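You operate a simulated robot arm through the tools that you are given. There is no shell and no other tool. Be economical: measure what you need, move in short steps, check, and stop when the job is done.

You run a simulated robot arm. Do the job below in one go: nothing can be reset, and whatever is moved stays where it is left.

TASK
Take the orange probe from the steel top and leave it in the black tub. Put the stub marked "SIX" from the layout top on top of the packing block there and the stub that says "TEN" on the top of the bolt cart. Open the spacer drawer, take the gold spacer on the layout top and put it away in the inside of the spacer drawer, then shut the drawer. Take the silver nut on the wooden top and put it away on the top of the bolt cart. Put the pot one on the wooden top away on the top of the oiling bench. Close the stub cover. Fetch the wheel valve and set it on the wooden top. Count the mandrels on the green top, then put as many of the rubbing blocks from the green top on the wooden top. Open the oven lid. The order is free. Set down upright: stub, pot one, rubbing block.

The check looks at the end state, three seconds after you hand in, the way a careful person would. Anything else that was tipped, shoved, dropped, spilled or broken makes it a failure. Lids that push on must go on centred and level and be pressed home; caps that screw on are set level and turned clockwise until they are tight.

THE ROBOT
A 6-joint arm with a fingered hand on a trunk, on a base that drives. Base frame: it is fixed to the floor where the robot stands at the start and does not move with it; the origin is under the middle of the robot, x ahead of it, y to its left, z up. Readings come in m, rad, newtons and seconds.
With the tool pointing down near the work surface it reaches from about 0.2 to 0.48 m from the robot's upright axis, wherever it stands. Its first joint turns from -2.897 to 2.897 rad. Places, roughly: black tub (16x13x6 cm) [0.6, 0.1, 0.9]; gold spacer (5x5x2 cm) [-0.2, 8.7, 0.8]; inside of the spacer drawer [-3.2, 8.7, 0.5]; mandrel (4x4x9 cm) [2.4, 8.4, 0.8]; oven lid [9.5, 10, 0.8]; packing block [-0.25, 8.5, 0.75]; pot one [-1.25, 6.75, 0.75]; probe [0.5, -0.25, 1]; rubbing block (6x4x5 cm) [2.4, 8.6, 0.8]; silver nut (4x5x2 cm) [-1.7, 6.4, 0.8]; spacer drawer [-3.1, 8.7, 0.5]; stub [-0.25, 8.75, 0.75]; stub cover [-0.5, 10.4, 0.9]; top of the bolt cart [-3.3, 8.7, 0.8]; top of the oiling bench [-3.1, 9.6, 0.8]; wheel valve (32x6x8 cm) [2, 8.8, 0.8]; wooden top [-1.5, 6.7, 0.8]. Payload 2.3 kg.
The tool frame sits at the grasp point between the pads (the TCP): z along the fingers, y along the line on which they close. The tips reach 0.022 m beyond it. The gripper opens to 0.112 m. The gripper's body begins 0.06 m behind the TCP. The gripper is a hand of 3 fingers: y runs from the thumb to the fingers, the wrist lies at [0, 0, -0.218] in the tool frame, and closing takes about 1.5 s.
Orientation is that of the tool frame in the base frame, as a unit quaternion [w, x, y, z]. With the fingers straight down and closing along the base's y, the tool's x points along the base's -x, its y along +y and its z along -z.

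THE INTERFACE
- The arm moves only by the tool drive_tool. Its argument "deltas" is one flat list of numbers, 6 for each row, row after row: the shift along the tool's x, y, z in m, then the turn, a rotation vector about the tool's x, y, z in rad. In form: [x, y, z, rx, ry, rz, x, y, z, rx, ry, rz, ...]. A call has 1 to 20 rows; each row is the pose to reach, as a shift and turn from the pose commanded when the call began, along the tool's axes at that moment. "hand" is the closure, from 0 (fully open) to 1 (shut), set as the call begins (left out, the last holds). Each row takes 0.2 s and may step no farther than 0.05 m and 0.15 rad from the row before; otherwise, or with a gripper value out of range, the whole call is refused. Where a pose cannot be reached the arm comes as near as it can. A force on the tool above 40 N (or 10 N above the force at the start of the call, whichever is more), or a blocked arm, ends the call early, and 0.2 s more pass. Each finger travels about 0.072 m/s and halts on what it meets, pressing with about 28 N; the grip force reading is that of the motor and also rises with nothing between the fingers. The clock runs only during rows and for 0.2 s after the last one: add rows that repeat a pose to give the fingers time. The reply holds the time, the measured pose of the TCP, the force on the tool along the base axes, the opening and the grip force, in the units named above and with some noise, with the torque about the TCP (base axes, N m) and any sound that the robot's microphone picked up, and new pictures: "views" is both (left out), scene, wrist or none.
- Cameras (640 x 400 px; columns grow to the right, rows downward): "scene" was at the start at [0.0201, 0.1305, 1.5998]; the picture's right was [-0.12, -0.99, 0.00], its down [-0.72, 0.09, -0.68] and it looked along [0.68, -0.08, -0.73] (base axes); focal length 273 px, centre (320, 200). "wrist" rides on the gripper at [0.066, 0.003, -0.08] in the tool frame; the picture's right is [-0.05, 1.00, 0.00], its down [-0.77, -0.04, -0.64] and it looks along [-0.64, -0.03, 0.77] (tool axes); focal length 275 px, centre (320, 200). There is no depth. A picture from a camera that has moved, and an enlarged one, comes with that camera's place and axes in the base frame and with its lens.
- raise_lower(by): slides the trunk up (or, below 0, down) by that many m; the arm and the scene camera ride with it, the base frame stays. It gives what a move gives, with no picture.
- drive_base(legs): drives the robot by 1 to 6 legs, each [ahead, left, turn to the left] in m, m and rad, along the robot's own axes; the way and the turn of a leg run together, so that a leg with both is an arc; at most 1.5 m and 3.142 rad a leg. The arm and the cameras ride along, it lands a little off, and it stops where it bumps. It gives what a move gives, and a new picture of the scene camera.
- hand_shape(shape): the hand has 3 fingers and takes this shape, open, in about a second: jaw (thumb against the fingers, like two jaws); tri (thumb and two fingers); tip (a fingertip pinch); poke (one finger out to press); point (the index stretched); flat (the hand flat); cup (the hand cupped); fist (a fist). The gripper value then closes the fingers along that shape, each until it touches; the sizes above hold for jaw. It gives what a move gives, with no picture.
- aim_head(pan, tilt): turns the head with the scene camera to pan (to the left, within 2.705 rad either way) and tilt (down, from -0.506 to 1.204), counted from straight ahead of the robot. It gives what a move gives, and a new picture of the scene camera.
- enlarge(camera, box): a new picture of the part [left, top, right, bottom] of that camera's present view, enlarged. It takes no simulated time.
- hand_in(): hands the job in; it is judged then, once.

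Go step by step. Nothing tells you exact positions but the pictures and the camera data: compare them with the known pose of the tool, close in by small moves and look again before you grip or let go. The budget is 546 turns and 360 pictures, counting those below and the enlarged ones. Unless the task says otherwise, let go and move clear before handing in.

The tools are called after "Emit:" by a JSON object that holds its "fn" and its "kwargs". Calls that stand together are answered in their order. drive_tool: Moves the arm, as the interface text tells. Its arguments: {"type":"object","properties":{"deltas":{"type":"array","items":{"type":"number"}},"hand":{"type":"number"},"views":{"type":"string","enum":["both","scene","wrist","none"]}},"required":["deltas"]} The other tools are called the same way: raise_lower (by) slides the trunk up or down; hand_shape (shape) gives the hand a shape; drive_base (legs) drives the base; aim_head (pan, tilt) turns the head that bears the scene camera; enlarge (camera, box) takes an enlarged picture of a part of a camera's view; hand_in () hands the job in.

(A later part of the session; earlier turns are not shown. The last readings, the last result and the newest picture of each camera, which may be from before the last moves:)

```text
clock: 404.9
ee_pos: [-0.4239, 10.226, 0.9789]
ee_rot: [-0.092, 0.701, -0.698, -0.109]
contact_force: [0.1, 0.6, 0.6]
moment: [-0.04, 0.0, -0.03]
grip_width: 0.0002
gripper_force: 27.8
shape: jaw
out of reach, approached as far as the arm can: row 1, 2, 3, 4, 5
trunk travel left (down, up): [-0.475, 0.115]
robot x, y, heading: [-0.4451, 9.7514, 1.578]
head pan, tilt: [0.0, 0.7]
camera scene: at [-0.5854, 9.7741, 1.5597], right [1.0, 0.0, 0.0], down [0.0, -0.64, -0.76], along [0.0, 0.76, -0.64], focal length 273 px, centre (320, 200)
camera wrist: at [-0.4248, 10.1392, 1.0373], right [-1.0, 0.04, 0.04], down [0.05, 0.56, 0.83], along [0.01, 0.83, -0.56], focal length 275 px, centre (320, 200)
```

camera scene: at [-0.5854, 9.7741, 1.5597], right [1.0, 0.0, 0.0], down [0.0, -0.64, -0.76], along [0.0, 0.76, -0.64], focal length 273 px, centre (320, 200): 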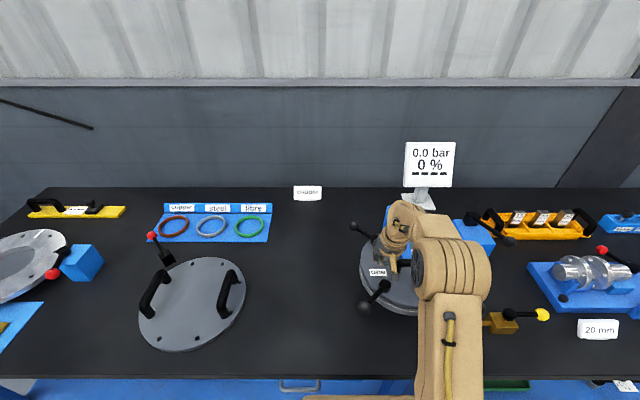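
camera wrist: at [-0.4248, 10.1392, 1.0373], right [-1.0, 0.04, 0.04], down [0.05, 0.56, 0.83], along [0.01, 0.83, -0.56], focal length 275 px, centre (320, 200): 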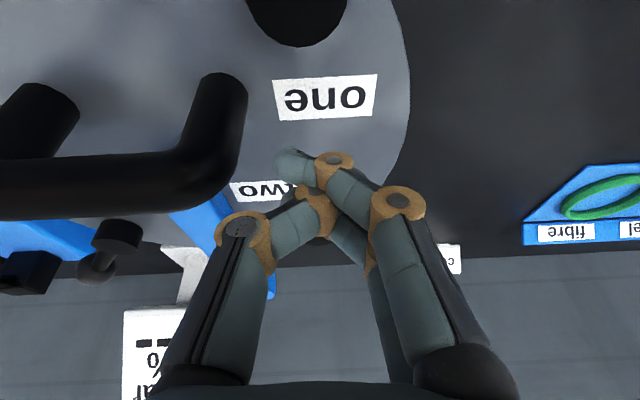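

The cover is moving. I'll push on in small steps, watching the force for the stop.

Emit:
{"fn": "drive_tool", "kwargs": {"deltas": [0, -0.006, 0, 0, 0, 0, 0, -0.012, 0, 0, 0, 0], "views": "scene"}}

Emit:
{"fn": "enlarge", "kwargs": {"camera": "scene", "box": [320, 190, 480, 330]}}

```text
clock: 405.5
ee_pos: [-0.4096, 10.2263, 0.9813]
ee_rot: [-0.097, 0.701, -0.699, -0.106]
contact_force: [-0.5, 0.6, 0.3]
moment: [0.02, 0.01, 0.01]
grip_width: 0.0
gripper_force: 27.7
shape: jaw
out of reach, approached as far as the arm can: row 1, 2
trunk travel left (down, up): [-0.475, 0.115]
robot x, y, heading: [-0.4413, 9.7478, 1.573]
head pan, tilt: [0.0, 0.7]
camera scene: at [-0.5866, 9.7736, 1.5596], right [1.0, 0.0, 0.0], down [0.0, -0.64, -0.77], along [0.0, 0.77, -0.64], focal length 273 px, centre (320, 200)
```

scene: 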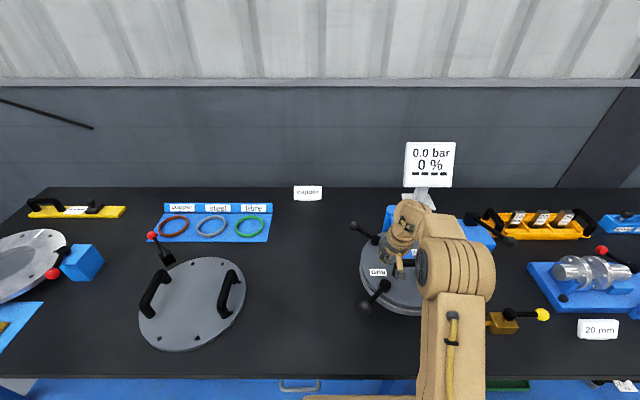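

```text
2.86 times, centred on (400, 260) of scene
camera zoom: at [-0.5866, 9.7736, 1.5596], right [1.0, 0.0, 0.0], down [0.0, -0.64, -0.77], along [0.0, 0.77, -0.64], focal length 779 px, centre (91, 29)
```

zoom: 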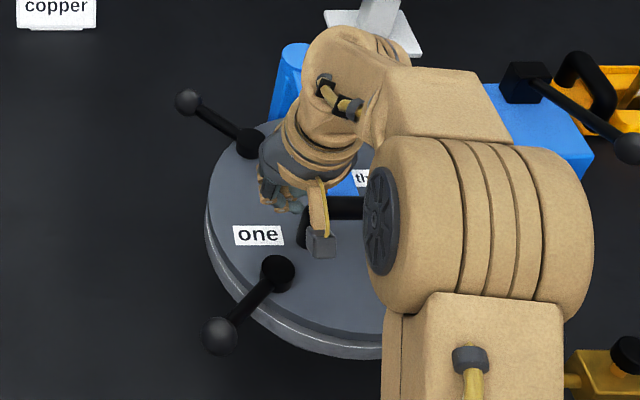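

It looks nearly concentric. I'll move the hand off and up to see it unobstructed.

Emit:
{"fn": "drive_tool", "kwargs": {"deltas": [0, 0.03, 0, 0, 0, 0, 0, 0.05, -0.03, 0, 0, 0, 0.03, 0.07, -0.06, 0, 0.07, 0, 0.06, 0.1, -0.09, 0, 0.14, 0, 0.09, 0.14, -0.12, 0, 0.21, 0, 0.12, 0.18, -0.14, 0, 0.27, 0], "views": "scene"}}

Emit:
{"fn": "enlarge", "kwargs": {"camera": "scene", "box": [330, 190, 490, 330]}}

```text
refused: row 4 steps farther than a row can; nothing moved
```

```text
2.86 times, centred on (410, 260) of scene
camera zoom: at [-0.5866, 9.7736, 1.5596], right [1.0, 0.0, 0.0], down [0.0, -0.64, -0.77], along [0.0, 0.77, -0.64], focal length 779 px, centre (63, 29)
```

zoom: 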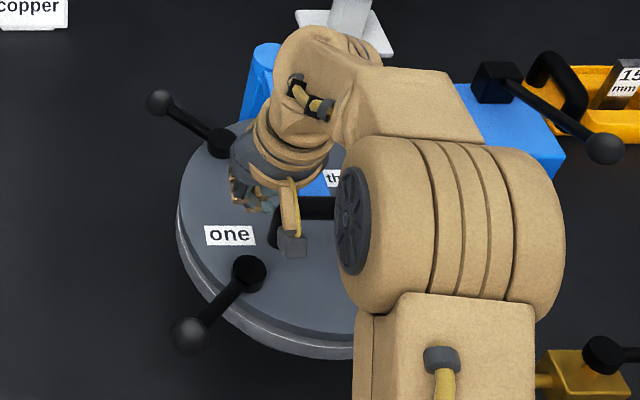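

Emit:
{"fn": "drive_tool", "kwargs": {"deltas": [0, 0.03, 0, 0, 0, 0, 0, 0.05, -0.03, 0, 0, 0, 0.02, 0.07, -0.06, 0, 0.07, 0, 0.04, 0.09, -0.09, 0, 0.14, 0, 0.06, 0.12, -0.11, 0, 0.21, 0, 0.08, 0.15, -0.13, 0, 0.27, 0], "views": "scene"}}

Emit:
{"fn": "enlarge", "kwargs": {"camera": "scene", "box": [330, 190, 490, 330]}}

```text
clock: 406.9
ee_pos: [-0.5601, 10.1133, 1.083]
ee_rot: [0.006, -0.707, 0.707, 0.006]
contact_force: [0.3, 0.0, -0.1]
moment: [-0.01, -0.04, 0.01]
grip_width: 0.0
gripper_force: 28.3
shape: jaw
out of reach, approached as far as the arm can: row 1, 2
trunk travel left (down, up): [-0.475, 0.115]
robot x, y, heading: [-0.4468, 9.7525, 1.578]
head pan, tilt: [0.0, 0.7]
camera scene: at [-0.5869, 9.7731, 1.5596], right [1.0, 0.0, 0.0], down [0.0, -0.64, -0.77], along [0.0, 0.77, -0.64], focal length 273 px, centre (320, 200)
```

scene: 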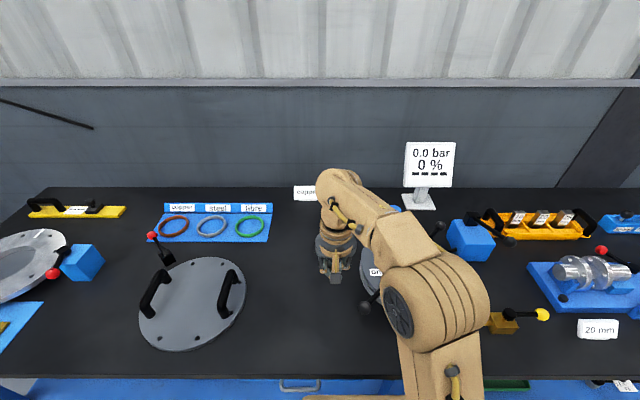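

```text
2.86 times, centred on (410, 260) of scene
camera zoom: at [-0.5869, 9.7731, 1.5596], right [1.0, 0.0, 0.0], down [0.0, -0.64, -0.77], along [0.0, 0.77, -0.64], focal length 779 px, centre (63, 29)
```

zoom: 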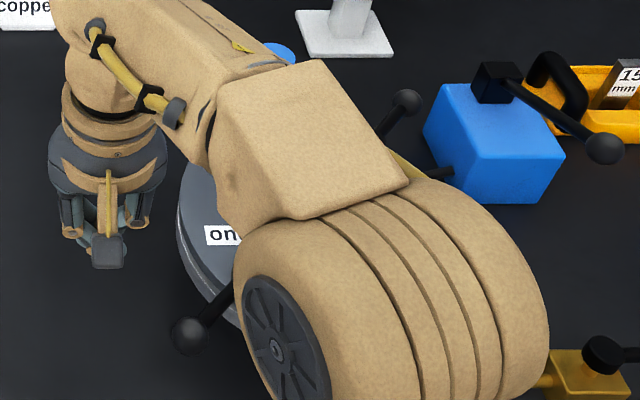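

Emit:
{"fn": "drive_base", "kwargs": {"legs": [[-0.1, 0, 0], [0, -0.42, 0]]}}

Emit:
{"fn": "enlarge", "kwargs": {"camera": "scene", "box": [200, 170, 360, 310]}}

```text
clock: 410.2
ee_pos: [-0.1364, 10.0133, 1.0805]
ee_rot: [-0.007, 0.707, -0.707, -0.008]
contact_force: [-1.0, -0.3, 0.4]
moment: [0.03, -0.02, -0.02]
grip_width: 0.0003
gripper_force: 28.3
shape: jaw
trunk travel left (down, up): [-0.475, 0.115]
robot x, y, heading: [-0.0253, 9.6475, 1.574]
head pan, tilt: [0.0, 0.7]
camera scene: at [-0.1646, 9.6734, 1.5597], right [1.0, 0.0, 0.0], down [0.0, -0.64, -0.76], along [0.0, 0.76, -0.64], focal length 273 px, centre (320, 200)
```

scene: 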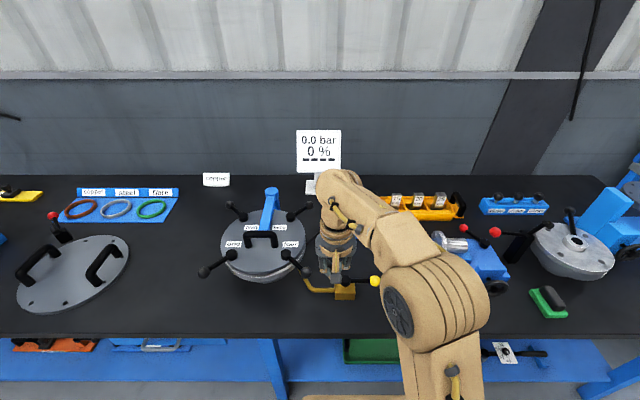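

```text
2.86 times, centred on (280, 240) of scene
camera zoom: at [-0.1646, 9.6734, 1.5597], right [1.0, 0.0, 0.0], down [0.0, -0.64, -0.76], along [0.0, 0.76, -0.64], focal length 779 px, centre (434, 86)
```

zoom: 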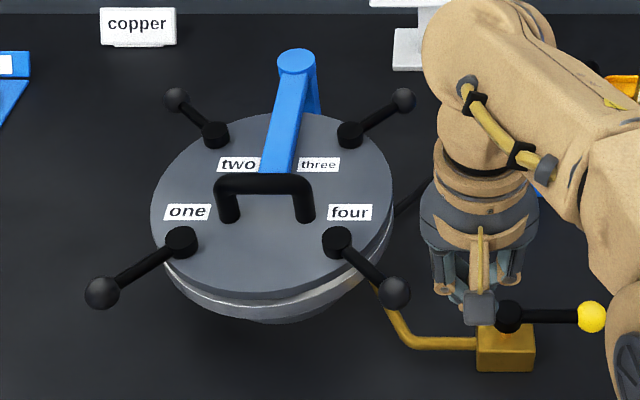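

The cover sits over the stub. I'll verify the alignment from straight in front with the wrist camera.

Emit:
{"fn": "drive_base", "kwargs": {"legs": [[0, 0.2, 0]]}}

Emit:
{"fn": "drive_tool", "kwargs": {"deltas": [0.0, 0, -0.03, 0, 0, 0], "hand": 0, "views": "wrist"}}

```text
clock: 411.8
ee_pos: [-0.3378, 10.0132, 1.0834]
ee_rot: [-0.008, 0.707, -0.707, -0.007]
contact_force: [0.1, 0.3, 0.1]
moment: [0.05, -0.03, 0.01]
grip_width: 0.0003
gripper_force: 28.0
shape: jaw
trunk travel left (down, up): [-0.475, 0.115]
robot x, y, heading: [-0.2255, 9.6477, 1.571]
head pan, tilt: [0.0, 0.7]
camera scene: at [-0.3649, 9.673, 1.5595], right [1.0, 0.0, 0.0], down [0.0, -0.64, -0.76], along [0.0, 0.76, -0.64], focal length 273 px, centre (320, 200)
```

scene: 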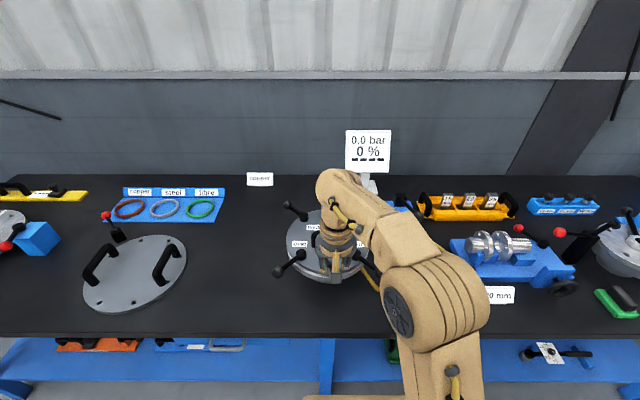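

```text
clock: 412.2
ee_pos: [-0.3363, 10.0119, 1.1134]
ee_rot: [-0.008, 0.708, -0.706, -0.007]
contact_force: [-0.2, 0.3, 0.5]
moment: [0.03, -0.02, 0.0]
grip_width: 0.1118
gripper_force: 0.2
shape: jaw
trunk travel left (down, up): [-0.475, 0.115]
robot x, y, heading: [-0.222, 9.648, 1.574]
head pan, tilt: [0.0, 0.7]
camera wrist: at [-0.3394, 9.9442, 1.1925], right [-1.0, 0.05, 0.0], down [0.04, 0.76, 0.65], along [0.03, 0.65, -0.76], focal length 275 px, centre (320, 200)
```

wrist: 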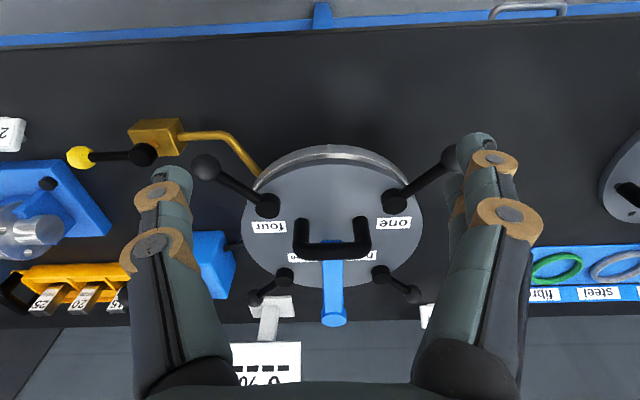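

Emit:
{"fn": "enlarge", "kwargs": {"camera": "wrist", "box": [220, 130, 440, 340]}}

```text
1.90 times, centred on (330, 235) of wrist
camera zoom: at [-0.3394, 9.9442, 1.1925], right [-1.0, 0.05, 0.0], down [0.04, 0.76, 0.65], along [0.03, 0.65, -0.76], focal length 524 px, centre (301, 133)
```

zoom: 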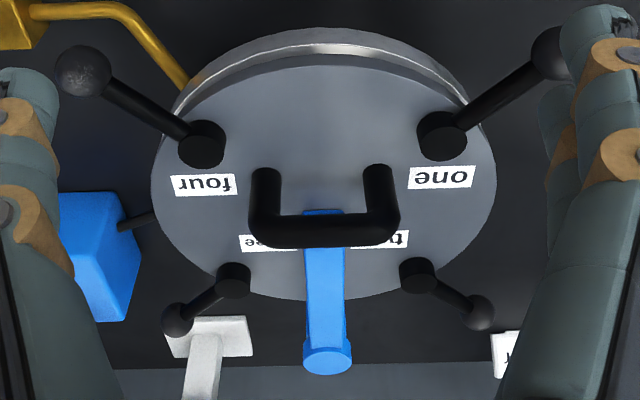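

The cover is centred on the stub. Next, the green table: I'll back off, turn to face +x and drive to look at it.

Emit:
{"fn": "drive_base", "kwargs": {"legs": [[-0.25, 0, 0], [0, 0, -1.571], [1.3, 0, 0]]}}

Emit:
{"fn": "aim_head", "kwargs": {"pan": -0.5, "tilt": 0.6}}

```text
clock: 424.1
ee_pos: [1.4489, 9.5024, 1.1131]
ee_rot: [0.01, 0.003, 1.0, 0.0]
contact_force: [0.5, -0.5, 0.0]
moment: [-0.01, 0.04, -0.01]
grip_width: 0.1121
gripper_force: 0.0
shape: jaw
trunk travel left (down, up): [-0.475, 0.115]
robot x, y, heading: [1.0826, 9.3933, -0.005]
head pan, tilt: [0.0, 0.7]
camera scene: at [1.1117, 9.5333, 1.5596], right [-0.01, -1.0, 0.0], down [-0.64, 0.0, -0.76], along [0.76, 0.0, -0.64], focal length 273 px, centre (320, 200)
```

scene: 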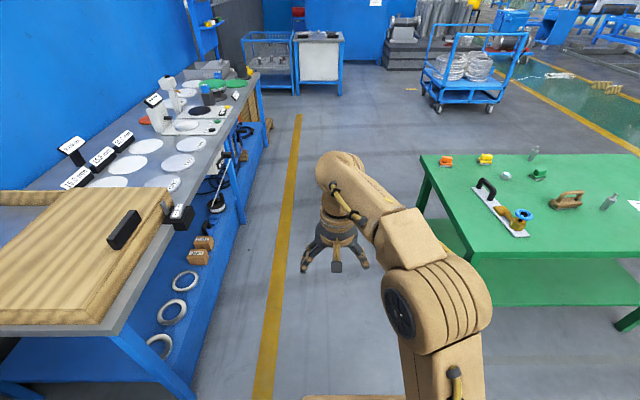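

```text
clock: 425.0
ee_pos: [1.4489, 9.5008, 1.1127]
ee_rot: [0.011, 0.003, 1.0, 0.001]
contact_force: [0.1, 1.0, 0.8]
moment: [0.0, -0.03, 0.02]
grip_width: 0.1121
gripper_force: 0.1
shape: jaw
trunk travel left (down, up): [-0.475, 0.115]
robot x, y, heading: [1.0841, 9.3963, 0.0]
head pan, tilt: [-0.499, 0.6]
camera scene: at [1.104, 9.4911, 1.5683], right [-0.48, -0.88, 0.0], down [-0.49, 0.27, -0.82], along [0.72, -0.4, -0.57], focal length 273 px, centre (320, 200)
```

scene: 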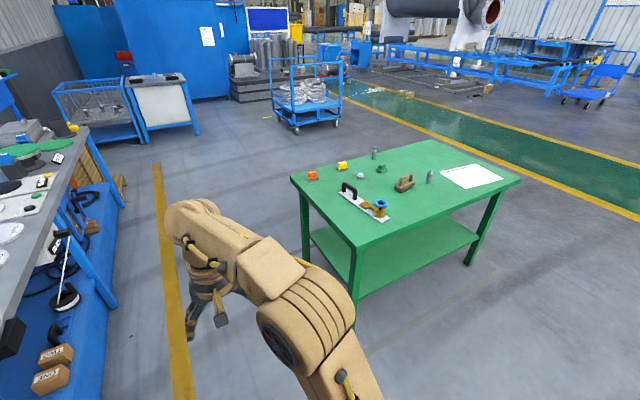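

Emit:
{"fn": "enlarge", "kwargs": {"camera": "scene", "box": [285, 130, 525, 250]}}

```text
2.67 times, centred on (405, 190) of scene
camera zoom: at [1.104, 9.4911, 1.5683], right [-0.48, -0.88, 0.0], down [-0.49, 0.27, -0.82], along [0.72, -0.4, -0.57], focal length 727 px, centre (93, 227)
```

zoom: 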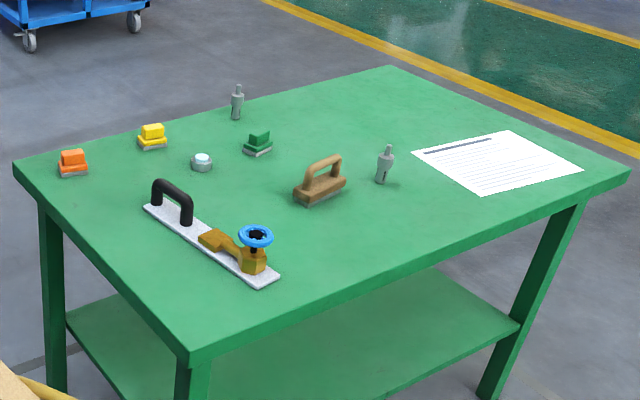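

I see two mandrels and three rubbing blocks (orange, yellow, green) so far, plus a plate with a black handle and a gold valve with a blue wheel. I'll move to the +y side to look closer and confirm the count.

Emit:
{"fn": "drive_base", "kwargs": {"legs": [[0.88, 0, 0], [0, 0, -1.571]]}}

Emit:
{"fn": "aim_head", "kwargs": {"pan": 0, "tilt": 0.75}}

Emit:
{"fn": "enlarge", "kwargs": {"camera": "scene", "box": [180, 100, 460, 280]}}

```text
clock: 433.4
ee_pos: [2.0728, 9.0248, 1.1128]
ee_rot: [0.007, 0.708, 0.706, -0.007]
contact_force: [-0.7, 0.3, 0.1]
moment: [-0.01, -0.02, 0.01]
grip_width: 0.1119
gripper_force: 0.2
shape: jaw
trunk travel left (down, up): [-0.475, 0.115]
robot x, y, heading: [1.9629, 9.3859, -1.574]
head pan, tilt: [-0.499, 0.6]
camera scene: at [2.0618, 9.3701, 1.5683], right [-0.88, 0.48, 0.0], down [0.27, 0.5, -0.83], along [-0.4, -0.72, -0.56], focal length 273 px, centre (320, 200)
```

scene: 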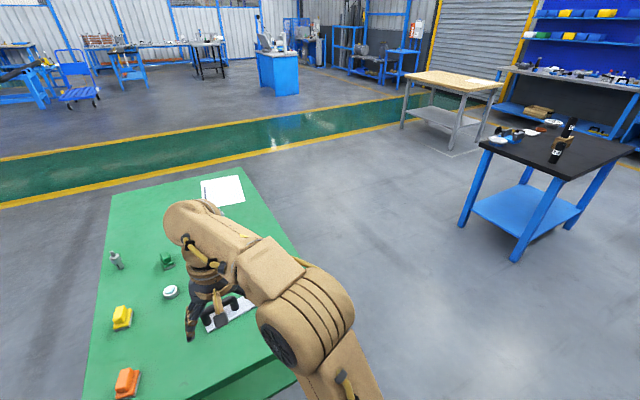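

```text
clock: 434.4
ee_pos: [2.0732, 9.0241, 1.1127]
ee_rot: [0.007, 0.708, 0.706, -0.007]
contact_force: [0.4, 0.1, -0.7]
moment: [-0.01, -0.01, -0.01]
grip_width: 0.1118
gripper_force: 0.0
shape: jaw
trunk travel left (down, up): [-0.475, 0.115]
robot x, y, heading: [1.9622, 9.3881, -1.574]
head pan, tilt: [0.0, 0.75]
camera scene: at [2.104, 9.3648, 1.5554], right [-1.0, 0.0, 0.0], down [0.0, 0.68, -0.73], along [0.0, -0.73, -0.68], focal length 273 px, centre (320, 200)
```

scene: 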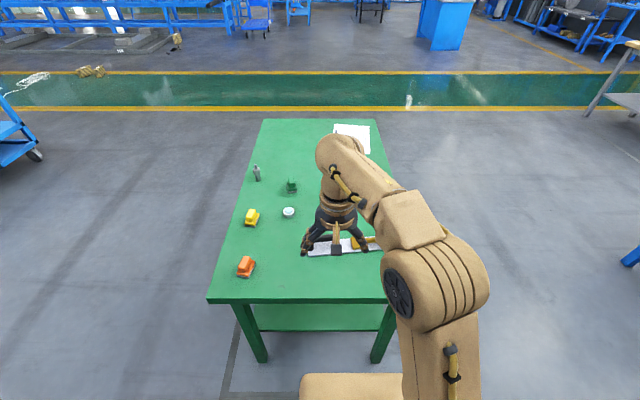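

```text
2.22 times, centred on (320, 190) of scene
camera zoom: at [2.104, 9.3648, 1.5554], right [-1.0, 0.0, 0.0], down [0.0, 0.68, -0.73], along [0.0, -0.73, -0.68], focal length 606 px, centre (320, 222)
```

zoom: 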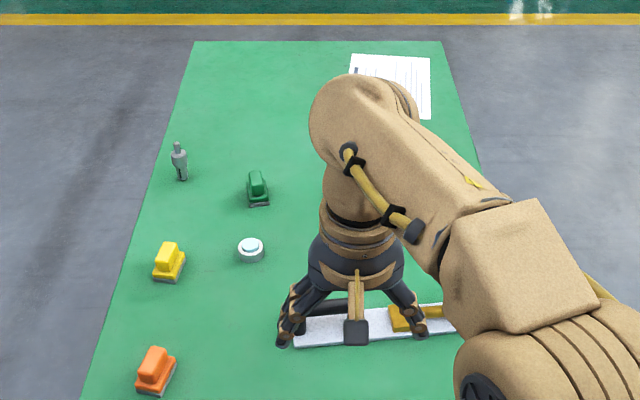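

Emit:
{"fn": "drive_tool", "kwargs": {"deltas": [0.0, 0, -0.03, 0, 0, 0], "views": "wrist"}}

```text
clock: 434.8
ee_pos: [2.0749, 9.0264, 1.1418]
ee_rot: [0.007, 0.709, 0.706, -0.007]
contact_force: [1.2, -0.9, 0.1]
moment: [0.0, 0.0, -0.01]
grip_width: 0.1119
gripper_force: 0.0
shape: jaw
trunk travel left (down, up): [-0.475, 0.115]
robot x, y, heading: [1.9598, 9.3855, -1.569]
head pan, tilt: [0.0, 0.75]
camera wrist: at [2.0767, 9.0937, 1.2219], right [1.0, -0.05, 0.0], down [-0.04, -0.76, 0.65], along [-0.03, -0.65, -0.76], focal length 275 px, centre (320, 200)
```

wrist: 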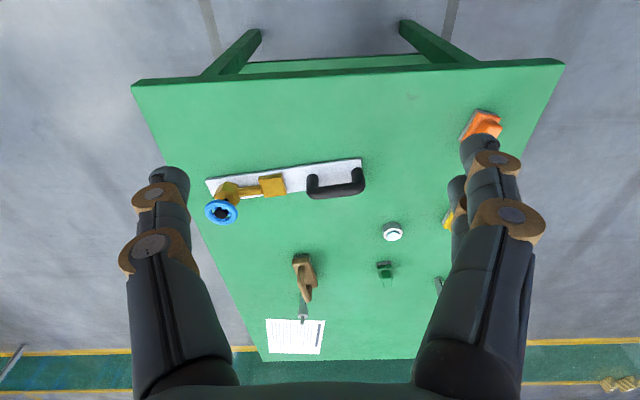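

Emit:
{"fn": "enlarge", "kwargs": {"camera": "wrist", "box": [190, 140, 390, 240]}}

```text
3.20 times, centred on (290, 190) of wrist
camera zoom: at [2.0767, 9.0937, 1.2219], right [1.0, -0.05, 0.0], down [-0.04, -0.76, 0.65], along [-0.03, -0.65, -0.76], focal length 881 px, centre (416, 232)
```

zoom: 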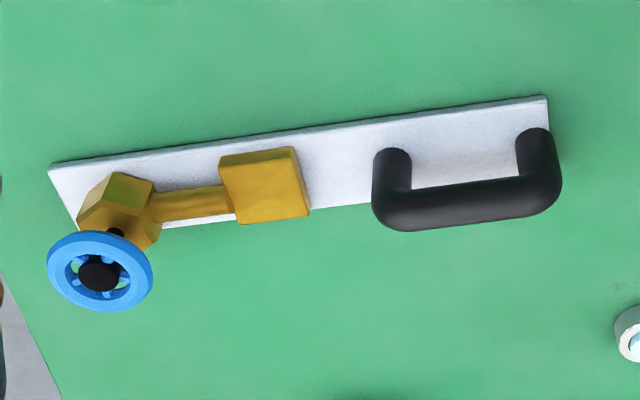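

The gold block at the plate's middle, about (1.976, 8.794), looks like a balanced grip point. I'll drive in and turn the hand across the plate.

Emit:
{"fn": "drive_base", "kwargs": {"legs": [[0.15, 0, 0]]}}

Emit:
{"fn": "drive_tool", "kwargs": {"deltas": [-0.008, -0.01, 0.01, 0, 0, 0.14, -0.015, -0.02, 0.02, 0, 0, 0.28, -0.022, -0.03, 0.03, 0, 0, 0.42, -0.03, -0.04, 0.04, 0, 0, 0.56, -0.038, -0.05, 0.05, 0, 0, 0.7, -0.046, -0.06, 0.06, 0, 0, 0.84, -0.053, -0.07, 0.07, 0, 0, 0.98, -0.06, -0.08, 0.08, 0, 0, 1.12, -0.068, -0.09, 0.09, 0, 0, 1.26, -0.076, -0.099, 0.1, 0, 0, 1.38], "hand": 0.2, "views": "both"}}

```text
clock: 436.1
ee_pos: [2.0742, 8.8741, 1.1415]
ee_rot: [0.007, 0.708, 0.706, -0.007]
contact_force: [-0.5, -0.5, 0.4]
moment: [0.03, 0.01, 0.02]
grip_width: 0.1118
gripper_force: 0.2
shape: jaw
trunk travel left (down, up): [-0.475, 0.115]
robot x, y, heading: [1.9628, 9.2364, -1.57]
head pan, tilt: [0.0, 0.75]
camera scene: at [2.1039, 9.2132, 1.5554], right [-1.0, 0.0, 0.0], down [0.0, 0.68, -0.73], along [0.0, -0.73, -0.68], focal length 273 px, centre (320, 200)
```

scene: 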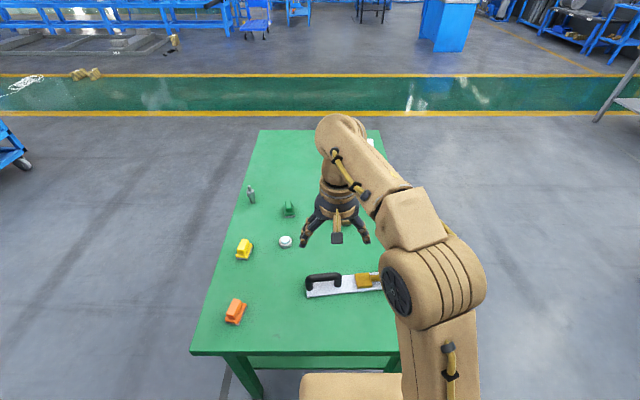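

```text
clock: 438.4
ee_pos: [1.9065, 8.8434, 0.9944]
ee_rot: [0.024, 0.994, 0.106, 0.014]
contact_force: [-0.2, 0.4, 0.8]
moment: [0.02, 0.0, 0.01]
grip_width: 0.0896
gripper_force: 0.1
shape: jaw
out of reach, approached as far as the arm can: row 6, 7, 8, 9, 10
trunk travel left (down, up): [-0.475, 0.115]
robot x, y, heading: [1.961, 9.2419, -1.57]
head pan, tilt: [0.0, 0.75]
camera scene: at [2.1038, 9.2143, 1.5554], right [-1.0, 0.0, 0.0], down [0.0, 0.68, -0.73], along [0.0, -0.73, -0.68], focal length 273 px, centre (320, 200)
camera wrist: at [1.9694, 8.8585, 1.0764], right [0.16, -0.99, 0.05], down [-0.78, -0.1, 0.62], along [-0.6, -0.14, -0.79], focal length 275 px, centre (320, 200)
```

scene: 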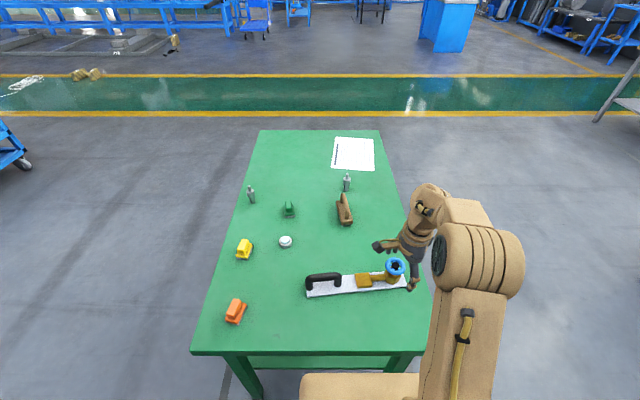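
wrist: 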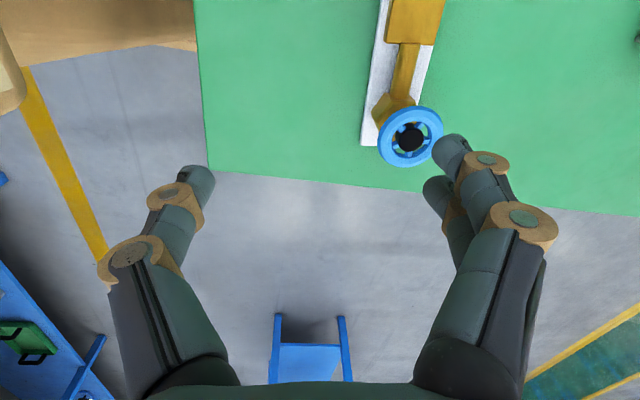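

Emit:
{"fn": "drive_tool", "kwargs": {"deltas": [0.015, 0.027, 0.0, 0, 0, 0, 0.03, 0.054, 0.0, 0, 0, 0, 0.044, 0.081, 0.0, 0, 0, 0], "views": "wrist"}}

```text
clock: 439.1
ee_pos: [1.9096, 8.8209, 0.9596]
ee_rot: [0.023, 0.994, 0.105, 0.012]
contact_force: [-0.2, 0.3, -0.5]
moment: [-0.03, -0.02, -0.01]
grip_width: 0.0899
gripper_force: 0.0
shape: jaw
out of reach, approached as far as the arm can: row 1, 2, 3
trunk travel left (down, up): [-0.475, 0.115]
robot x, y, heading: [1.9594, 9.2378, -1.573]
head pan, tilt: [0.0, 0.75]
camera wrist: at [1.9713, 8.8354, 1.0415], right [0.16, -0.99, 0.05], down [-0.78, -0.1, 0.62], along [-0.6, -0.14, -0.78], focal length 275 px, centre (320, 200)
```

wrist: 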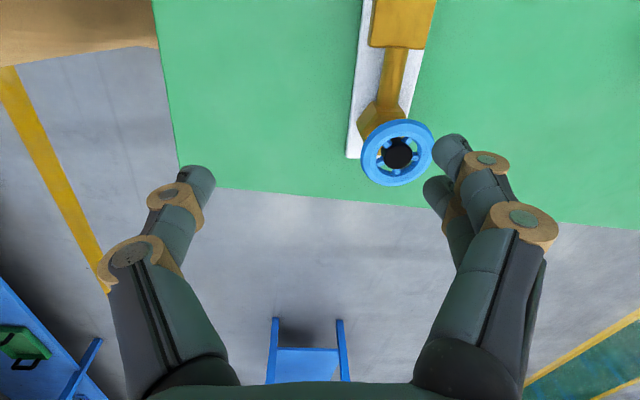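

Reach in this orientation improves when the hand is lower relative to the shoulder, so I'll raise the trunk 0.1 m and try again.

Emit:
{"fn": "raise_lower", "kwargs": {"by": 0.1}}

Emit:
{"fn": "drive_tool", "kwargs": {"deltas": [0.01, 0.01, 0.04, 0, 0, 0, 0.02, 0.02, 0.08, 0, 0, 0, 0.035, 0.035, 0.11, 0, 0, 0, 0.048, 0.05, 0.12, 0, 0, 0], "views": "wrist"}}

```text
clock: 440.5
ee_pos: [1.9082, 8.8204, 1.0594]
ee_rot: [0.023, 0.994, 0.105, 0.012]
contact_force: [-0.3, 0.4, 0.5]
moment: [0.01, 0.02, 0.0]
grip_width: 0.0897
gripper_force: 0.1
shape: jaw
trunk travel left (down, up): [-0.575, 0.015]
robot x, y, heading: [1.9661, 9.2402, -1.565]
head pan, tilt: [0.0, 0.75]
```

```text
clock: 441.5
ee_pos: [1.954, 8.7917, 0.9387]
ee_rot: [0.024, 0.994, 0.109, 0.021]
contact_force: [-0.5, 0.8, 0.4]
moment: [0.0, -0.01, -0.03]
grip_width: 0.0898
gripper_force: 0.0
shape: jaw
out of reach, approached as far as the arm can: row 3, 4
trunk travel left (down, up): [-0.575, 0.015]
robot x, y, heading: [1.9621, 9.2351, -1.568]
head pan, tilt: [0.0, 0.75]
camera wrist: at [2.0156, 8.8073, 1.021], right [0.17, -0.98, 0.05], down [-0.79, -0.1, 0.6], along [-0.59, -0.14, -0.8], focal length 275 px, centre (320, 200)
```

wrist: 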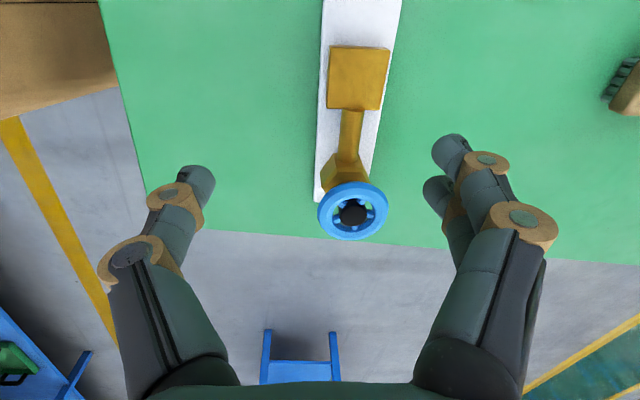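

Emit:
{"fn": "drive_tool", "kwargs": {"deltas": [0.01, 0.013, 0.03, 0, 0, 0, 0.021, 0.027, 0.06, 0, 0, 0], "views": "wrist"}}

```text
clock: 442.1
ee_pos: [1.9659, 8.7851, 0.8772]
ee_rot: [0.025, 0.994, 0.108, 0.025]
contact_force: [-0.7, 0.2, 0.1]
moment: [0.01, -0.02, 0.0]
grip_width: 0.0899
gripper_force: 0.2
shape: jaw
out of reach, approached as far as the arm can: row 1, 2
trunk travel left (down, up): [-0.575, 0.015]
robot x, y, heading: [1.9617, 9.2368, -1.573]
head pan, tilt: [0.0, 0.75]
camera wrist: at [2.0262, 8.8004, 0.9615], right [0.17, -0.98, 0.05], down [-0.79, -0.1, 0.6], along [-0.58, -0.14, -0.8], focal length 275 px, centre (320, 200)
```

wrist: 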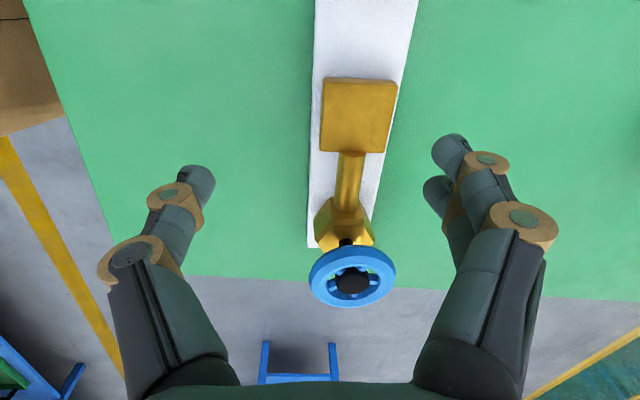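

Emit:
{"fn": "drive_tool", "kwargs": {"deltas": [0.002, 0.008, 0.03, 0, 0, 0, 0.004, 0.023, 0.05, 0, 0, 0], "views": "wrist"}}

```text
clock: 442.7
ee_pos: [1.9606, 8.7823, 0.8312]
ee_rot: [0.026, 0.994, 0.108, 0.023]
contact_force: [0.2, -0.6, -0.9]
moment: [-0.03, 0.01, -0.02]
grip_width: 0.0896
gripper_force: 0.0
shape: jaw
out of reach, approached as far as the arm can: row 1, 2
trunk travel left (down, up): [-0.575, 0.015]
robot x, y, heading: [1.9572, 9.2376, -1.575]
head pan, tilt: [0.0, 0.75]
camera wrist: at [2.0211, 8.7984, 0.9151], right [0.17, -0.98, 0.05], down [-0.79, -0.1, 0.6], along [-0.59, -0.14, -0.8], focal length 275 px, centre (320, 200)
```

wrist: 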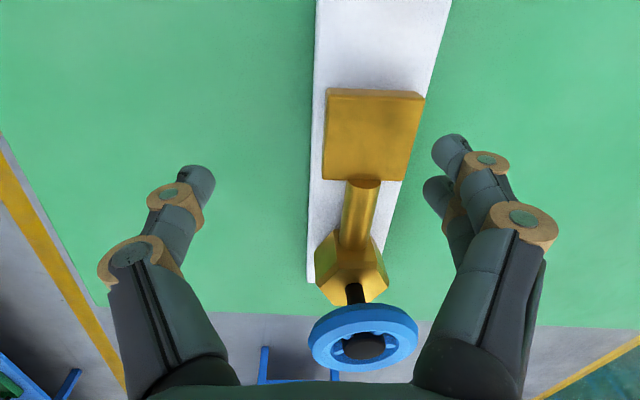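

I'll nudge the base by (18 mm ahead, 14 mm left) to centre the block.

Emit:
{"fn": "drive_base", "kwargs": {"legs": [[0.02, 0.015, 0]]}}

Emit:
{"fn": "drive_tool", "kwargs": {"deltas": [0, 0, 0.012, 0, 0, 0], "views": "wrist"}}

```text
clock: 443.5
ee_pos: [1.9755, 8.7639, 0.8323]
ee_rot: [0.026, 0.993, 0.108, 0.024]
contact_force: [-0.6, 0.0, -0.2]
moment: [0.05, -0.01, 0.03]
grip_width: 0.0896
gripper_force: 0.1
shape: jaw
trunk travel left (down, up): [-0.575, 0.015]
robot x, y, heading: [1.9752, 9.22, -1.569]
head pan, tilt: [0.0, 0.75]
camera scene: at [2.1193, 9.194, 1.6554], right [-1.0, 0.0, 0.0], down [0.0, 0.68, -0.73], along [0.0, -0.73, -0.68], focal length 273 px, centre (320, 200)
```

scene: 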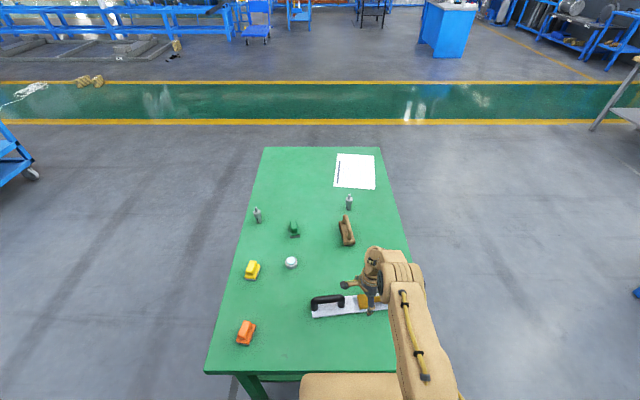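

```text
clock: 443.9
ee_pos: [1.9751, 8.7641, 0.8196]
ee_rot: [0.026, 0.993, 0.108, 0.025]
contact_force: [1.0, 0.0, -0.3]
moment: [-0.03, 0.02, 0.0]
grip_width: 0.0897
gripper_force: 0.1
shape: jaw
trunk travel left (down, up): [-0.575, 0.015]
robot x, y, heading: [1.9784, 9.2159, -1.568]
head pan, tilt: [0.0, 0.75]
camera wrist: at [2.0361, 8.7789, 0.9036], right [0.17, -0.98, 0.06], down [-0.79, -0.1, 0.6], along [-0.58, -0.15, -0.8], focal length 275 px, centre (320, 200)
```

wrist: 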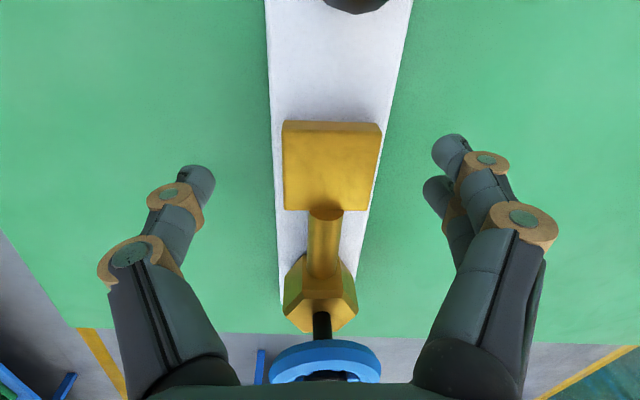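

Centred on the block. Descending guarded, then closing.

Emit:
{"fn": "drive_tool", "kwargs": {"deltas": [0, 0.002, 0.008, 0, 0, 0, 0, 0.002, 0.014, 0, 0, 0, 0, 0.002, 0.019, 0, 0, 0, 0, 0.002, 0.024, 0, 0, 0], "views": "wrist"}}

```text
clock: 444.9
ee_pos: [1.9748, 8.7652, 0.7978]
ee_rot: [0.027, 0.993, 0.108, 0.026]
contact_force: [-0.3, 0.1, -0.1]
moment: [0.01, -0.01, 0.02]
grip_width: 0.0897
gripper_force: 0.0
shape: jaw
out of reach, approached as far as the arm can: row 2, 3, 4
trunk travel left (down, up): [-0.575, 0.015]
robot x, y, heading: [1.9783, 9.2152, -1.568]
head pan, tilt: [0.0, 0.75]
camera wrist: at [2.0355, 8.7817, 0.8812], right [0.17, -0.98, 0.06], down [-0.8, -0.1, 0.6], along [-0.58, -0.15, -0.8], focal length 275 px, centre (320, 200)
```

wrist: 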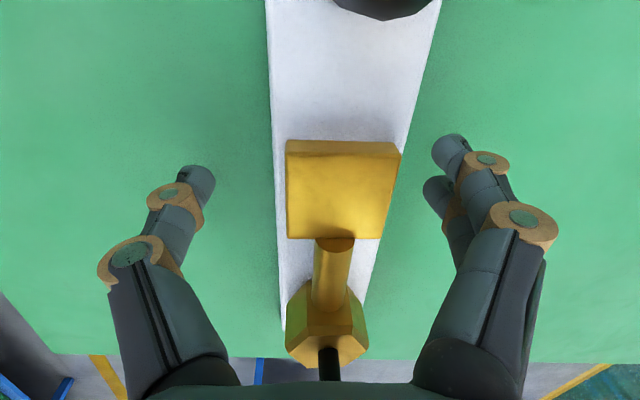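

Emit:
{"fn": "drive_tool", "kwargs": {"deltas": [0, 0.006, 0.006, 0, 0, 0, 0, 0.008, 0.012, 0, 0, 0, 0, 0.008, 0.017, 0, 0, 0, 0, 0.008, 0.021, 0, 0, 0], "views": "wrist"}}

```text
clock: 445.9
ee_pos: [1.9727, 8.7696, 0.7855]
ee_rot: [0.029, 0.993, 0.109, 0.024]
contact_force: [-2.7, -4.9, 20.9]
moment: [1.01, 0.36, 0.2]
grip_width: 0.089
gripper_force: 0.1
shape: jaw
out of reach, approached as far as the arm can: row 1, 2, 3, 4
trunk travel left (down, up): [-0.575, 0.015]
robot x, y, heading: [1.9759, 9.2187, -1.574]
head pan, tilt: [0.0, 0.75]
camera wrist: at [2.0332, 8.7863, 0.8681], right [0.17, -0.98, 0.06], down [-0.79, -0.1, 0.6], along [-0.58, -0.15, -0.8], focal length 275 px, centre (320, 200)
```

wrist: 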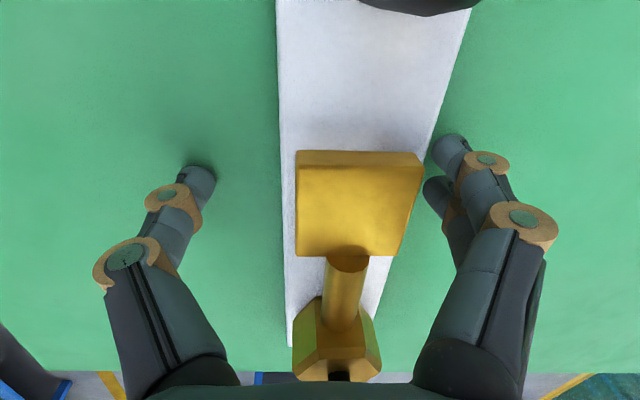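

The thumb tip touched the table, so the top is at z ≈ 0.763 and the block's top at 0.783. I'll rise 8 mm, nudge the base forward 12 mm and close on the block.

Emit:
{"fn": "drive_tool", "kwargs": {"deltas": [0, 0, -0.009, 0, 0, 0], "views": "none"}}

Emit:
{"fn": "drive_base", "kwargs": {"legs": [[0.012, 0, 0]]}}

Emit:
{"fn": "drive_tool", "kwargs": {"deltas": [0, 0, 0, 0, 0, 0, 0, 0, 0, 0, 0, 0, 0, 0, 0, 0, 0, 0, 0, 0, 0, 0, 0, 0, 0, 0, 0, 0, 0, 0], "hand": 1, "views": "wrist"}}

```text
clock: 446.3
ee_pos: [1.9719, 8.7704, 0.7911]
ee_rot: [0.024, 0.993, 0.109, 0.025]
contact_force: [-0.7, -0.6, 0.6]
moment: [-0.03, -0.01, -0.01]
grip_width: 0.0896
gripper_force: 0.1
shape: jaw
trunk travel left (down, up): [-0.575, 0.015]
robot x, y, heading: [1.9758, 9.2159, -1.572]
head pan, tilt: [0.0, 0.75]
```

```text
clock: 447.0
ee_pos: [1.9731, 8.7592, 0.7914]
ee_rot: [0.025, 0.994, 0.108, 0.024]
contact_force: [0.7, 0.2, 0.2]
moment: [-0.05, 0.01, 0.0]
grip_width: 0.0898
gripper_force: 0.0
shape: jaw
trunk travel left (down, up): [-0.575, 0.015]
robot x, y, heading: [1.9799, 9.2049, -1.571]
head pan, tilt: [0.0, 0.75]
camera scene: at [2.1189, 9.1825, 1.6554], right [-1.0, 0.0, 0.0], down [0.0, 0.68, -0.73], along [0.0, -0.73, -0.68], focal length 273 px, centre (320, 200)
```

scene: 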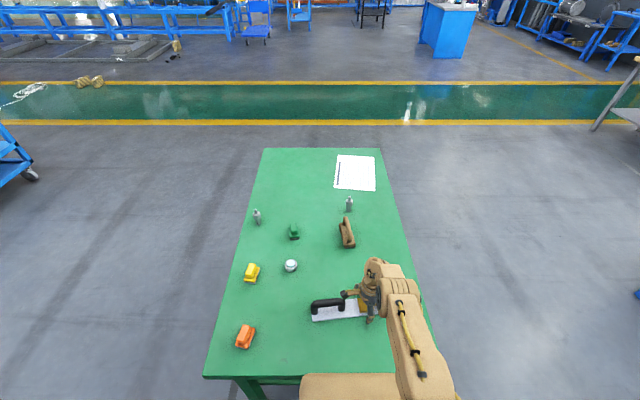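

```text
clock: 448.2
ee_pos: [1.9729, 8.7581, 0.7912]
ee_rot: [0.025, 0.994, 0.108, 0.022]
contact_force: [-0.8, -2.0, 5.9]
moment: [0.2, 0.02, -0.1]
grip_width: 0.0432
gripper_force: 27.5
shape: jaw
trunk travel left (down, up): [-0.575, 0.015]
robot x, y, heading: [1.979, 9.2036, -1.569]
head pan, tilt: [0.0, 0.75]
camera wrist: at [2.0337, 8.7738, 0.8751], right [0.17, -0.98, 0.05], down [-0.79, -0.1, 0.6], along [-0.59, -0.14, -0.8], focal length 275 px, centre (320, 200)
```

wrist: 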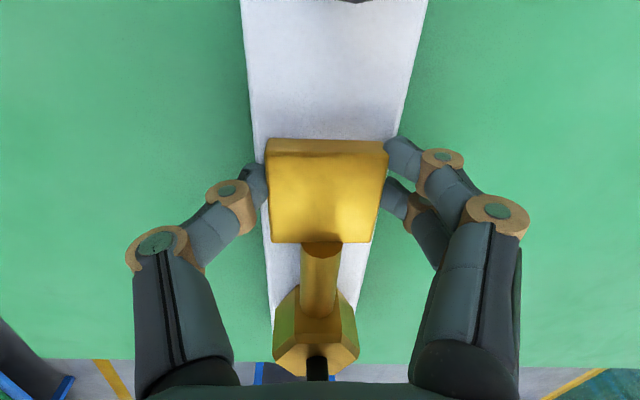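

Gripped the block at 43 mm. I'll lift 3 cm and check whether it hangs level.

Emit:
{"fn": "drive_tool", "kwargs": {"deltas": [0, 0, -0.01, 0, 0, 0, 0, 0, -0.02, 0, 0, 0, 0, 0, -0.035, 0, 0, 0], "views": "both"}}

```text
clock: 449.0
ee_pos: [1.9707, 8.7603, 0.8253]
ee_rot: [0.024, 0.994, 0.108, 0.026]
contact_force: [-0.1, -0.4, -8.1]
moment: [0.03, -0.09, -0.02]
grip_width: 0.0421
gripper_force: 27.4
shape: jaw
trunk travel left (down, up): [-0.575, 0.015]
robot x, y, heading: [1.9731, 9.2094, -1.574]
head pan, tilt: [0.0, 0.75]
camera scene: at [2.1188, 9.1812, 1.6553], right [-1.0, 0.0, 0.0], down [0.0, 0.68, -0.73], along [0.0, -0.73, -0.68], focal length 273 px, centre (320, 200)
camera wrist: at [2.0315, 8.7749, 0.91], right [0.17, -0.98, 0.05], down [-0.8, -0.1, 0.6], along [-0.58, -0.14, -0.8], focal length 275 px, centre (320, 200)
```

scene: 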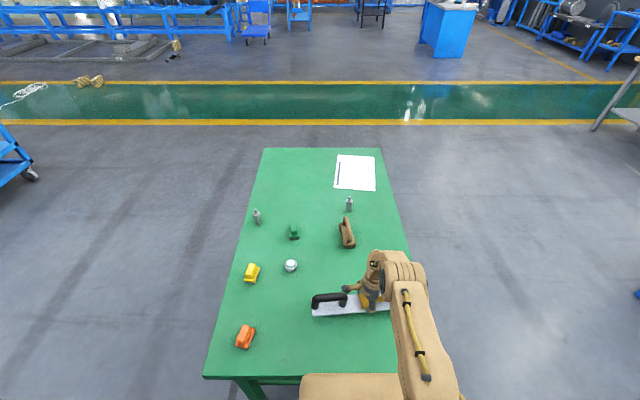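
wrist: 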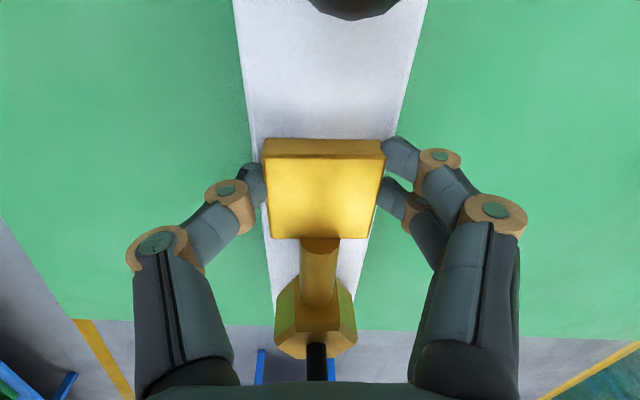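

It lifts level (about 0.8 kg, balanced). I'll back straight off the table, then raise it for the drive.

Emit:
{"fn": "drive_base", "kwargs": {"legs": [[-0.35, 0, 0]]}}

Emit:
{"fn": "drive_tool", "kwargs": {"deltas": [0, 0, -0.03, 0, 0, 0, 0, -0.01, -0.06, 0, 0, 0, 0, -0.03, -0.09, 0, 0, 0, 0, -0.05, -0.12, 0, 0, 0, 0, -0.08, -0.14, 0, 0, 0], "views": "both"}}

```text
clock: 451.3
ee_pos: [1.9708, 9.1079, 0.826]
ee_rot: [0.025, 0.993, 0.108, 0.027]
contact_force: [0.3, 0.0, -9.2]
moment: [0.04, -0.13, -0.01]
grip_width: 0.0418
gripper_force: 27.9
shape: jaw
trunk travel left (down, up): [-0.575, 0.015]
robot x, y, heading: [1.9765, 9.5529, -1.572]
head pan, tilt: [0.0, 0.75]
camera scene: at [2.119, 9.5303, 1.6554], right [-1.0, 0.0, 0.0], down [0.0, 0.68, -0.73], along [0.0, -0.73, -0.68], focal length 273 px, centre (320, 200)
```

scene: 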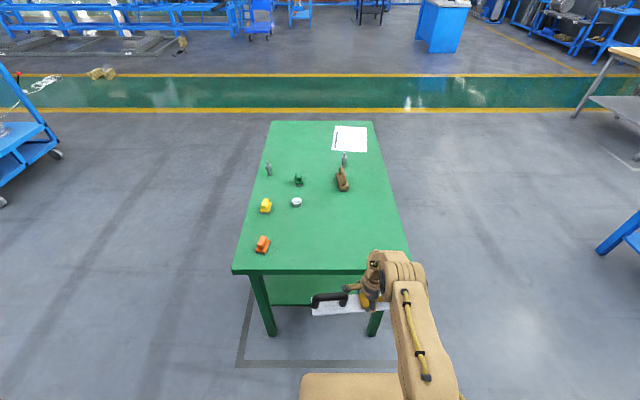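

```text
clock: 452.5
ee_pos: [1.9461, 9.1933, 0.9605]
ee_rot: [0.025, 0.993, 0.108, 0.027]
contact_force: [-0.9, 1.1, -7.8]
moment: [0.01, -0.1, 0.01]
grip_width: 0.0417
gripper_force: 27.9
shape: jaw
trunk travel left (down, up): [-0.575, 0.015]
robot x, y, heading: [1.9769, 9.5526, -1.571]
head pan, tilt: [0.0, 0.75]
camera scene: at [2.1186, 9.5316, 1.6554], right [-1.0, 0.0, 0.0], down [0.0, 0.68, -0.73], along [0.0, -0.73, -0.68], focal length 273 px, centre (320, 200)
camera wrist: at [2.0067, 9.2089, 1.045], right [0.17, -0.98, 0.05], down [-0.8, -0.1, 0.6], along [-0.58, -0.14, -0.8], focal length 275 px, centre (320, 200)
```

scene: 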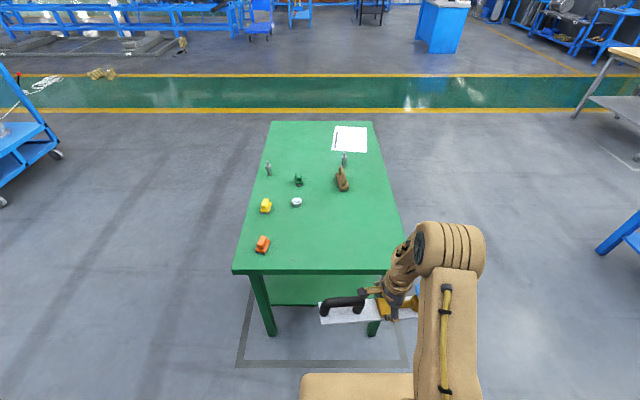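
wrist: 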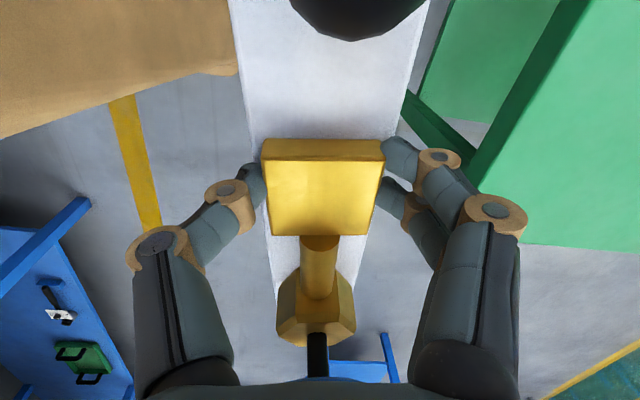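

The green top shows exactly two mandrels, so two rubbing blocks are to go. Now I'll carry the valve to the wooden top's right side.

Emit:
{"fn": "drive_base", "kwargs": {"legs": [[0, 0, -1.571], [1.1, 0, 0], [0, 1.45, 0], [0, 1.45, 0], [1.35, 0, 0]]}}

Emit:
{"fn": "aim_head", "kwargs": {"pan": 0, "tilt": 0.85}}

```text
clock: 481.9
ee_pos: [-0.8008, 6.6508, 0.9596]
ee_rot: [0.036, 0.782, -0.622, 0.001]
contact_force: [1.0, -0.2, -9.4]
moment: [-0.09, -0.02, -0.01]
grip_width: 0.0418
gripper_force: 28.4
shape: jaw
trunk travel left (down, up): [-0.575, 0.015]
robot x, y, heading: [-0.4395, 6.6227, -3.131]
head pan, tilt: [0.0, 0.75]
camera scene: at [-0.4593, 6.4824, 1.6554], right [-0.01, 1.0, 0.0], down [0.68, 0.01, -0.73], along [-0.73, -0.01, -0.68], focal length 273 px, centre (320, 200)
```

scene: 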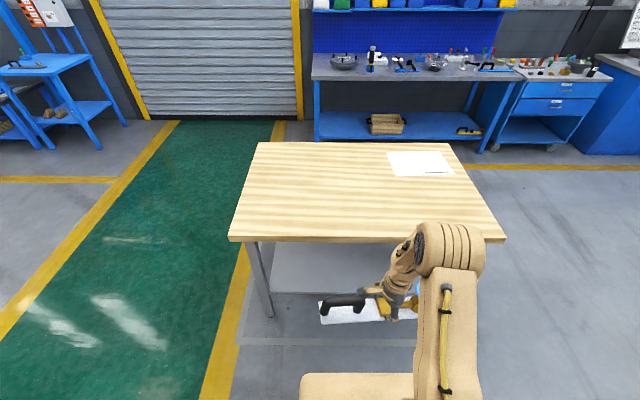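

```text
clock: 482.6
ee_pos: [-0.8007, 6.6501, 0.9605]
ee_rot: [0.035, 0.782, -0.622, 0.001]
contact_force: [0.4, 0.2, -8.7]
moment: [-0.09, -0.02, 0.01]
grip_width: 0.0417
gripper_force: 27.5
shape: jaw
trunk travel left (down, up): [-0.575, 0.015]
robot x, y, heading: [-0.4434, 6.6244, -3.129]
head pan, tilt: [0.0, 0.85]
camera scene: at [-0.4544, 6.4825, 1.6474], right [-0.01, 1.0, 0.0], down [0.75, 0.01, -0.66], along [-0.66, -0.01, -0.75], focal length 273 px, centre (320, 200)
```

scene: 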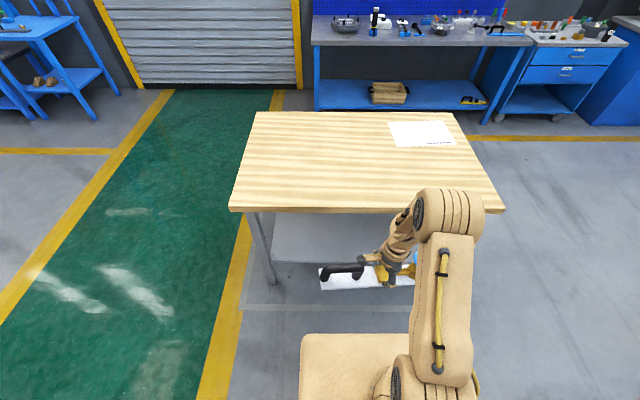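

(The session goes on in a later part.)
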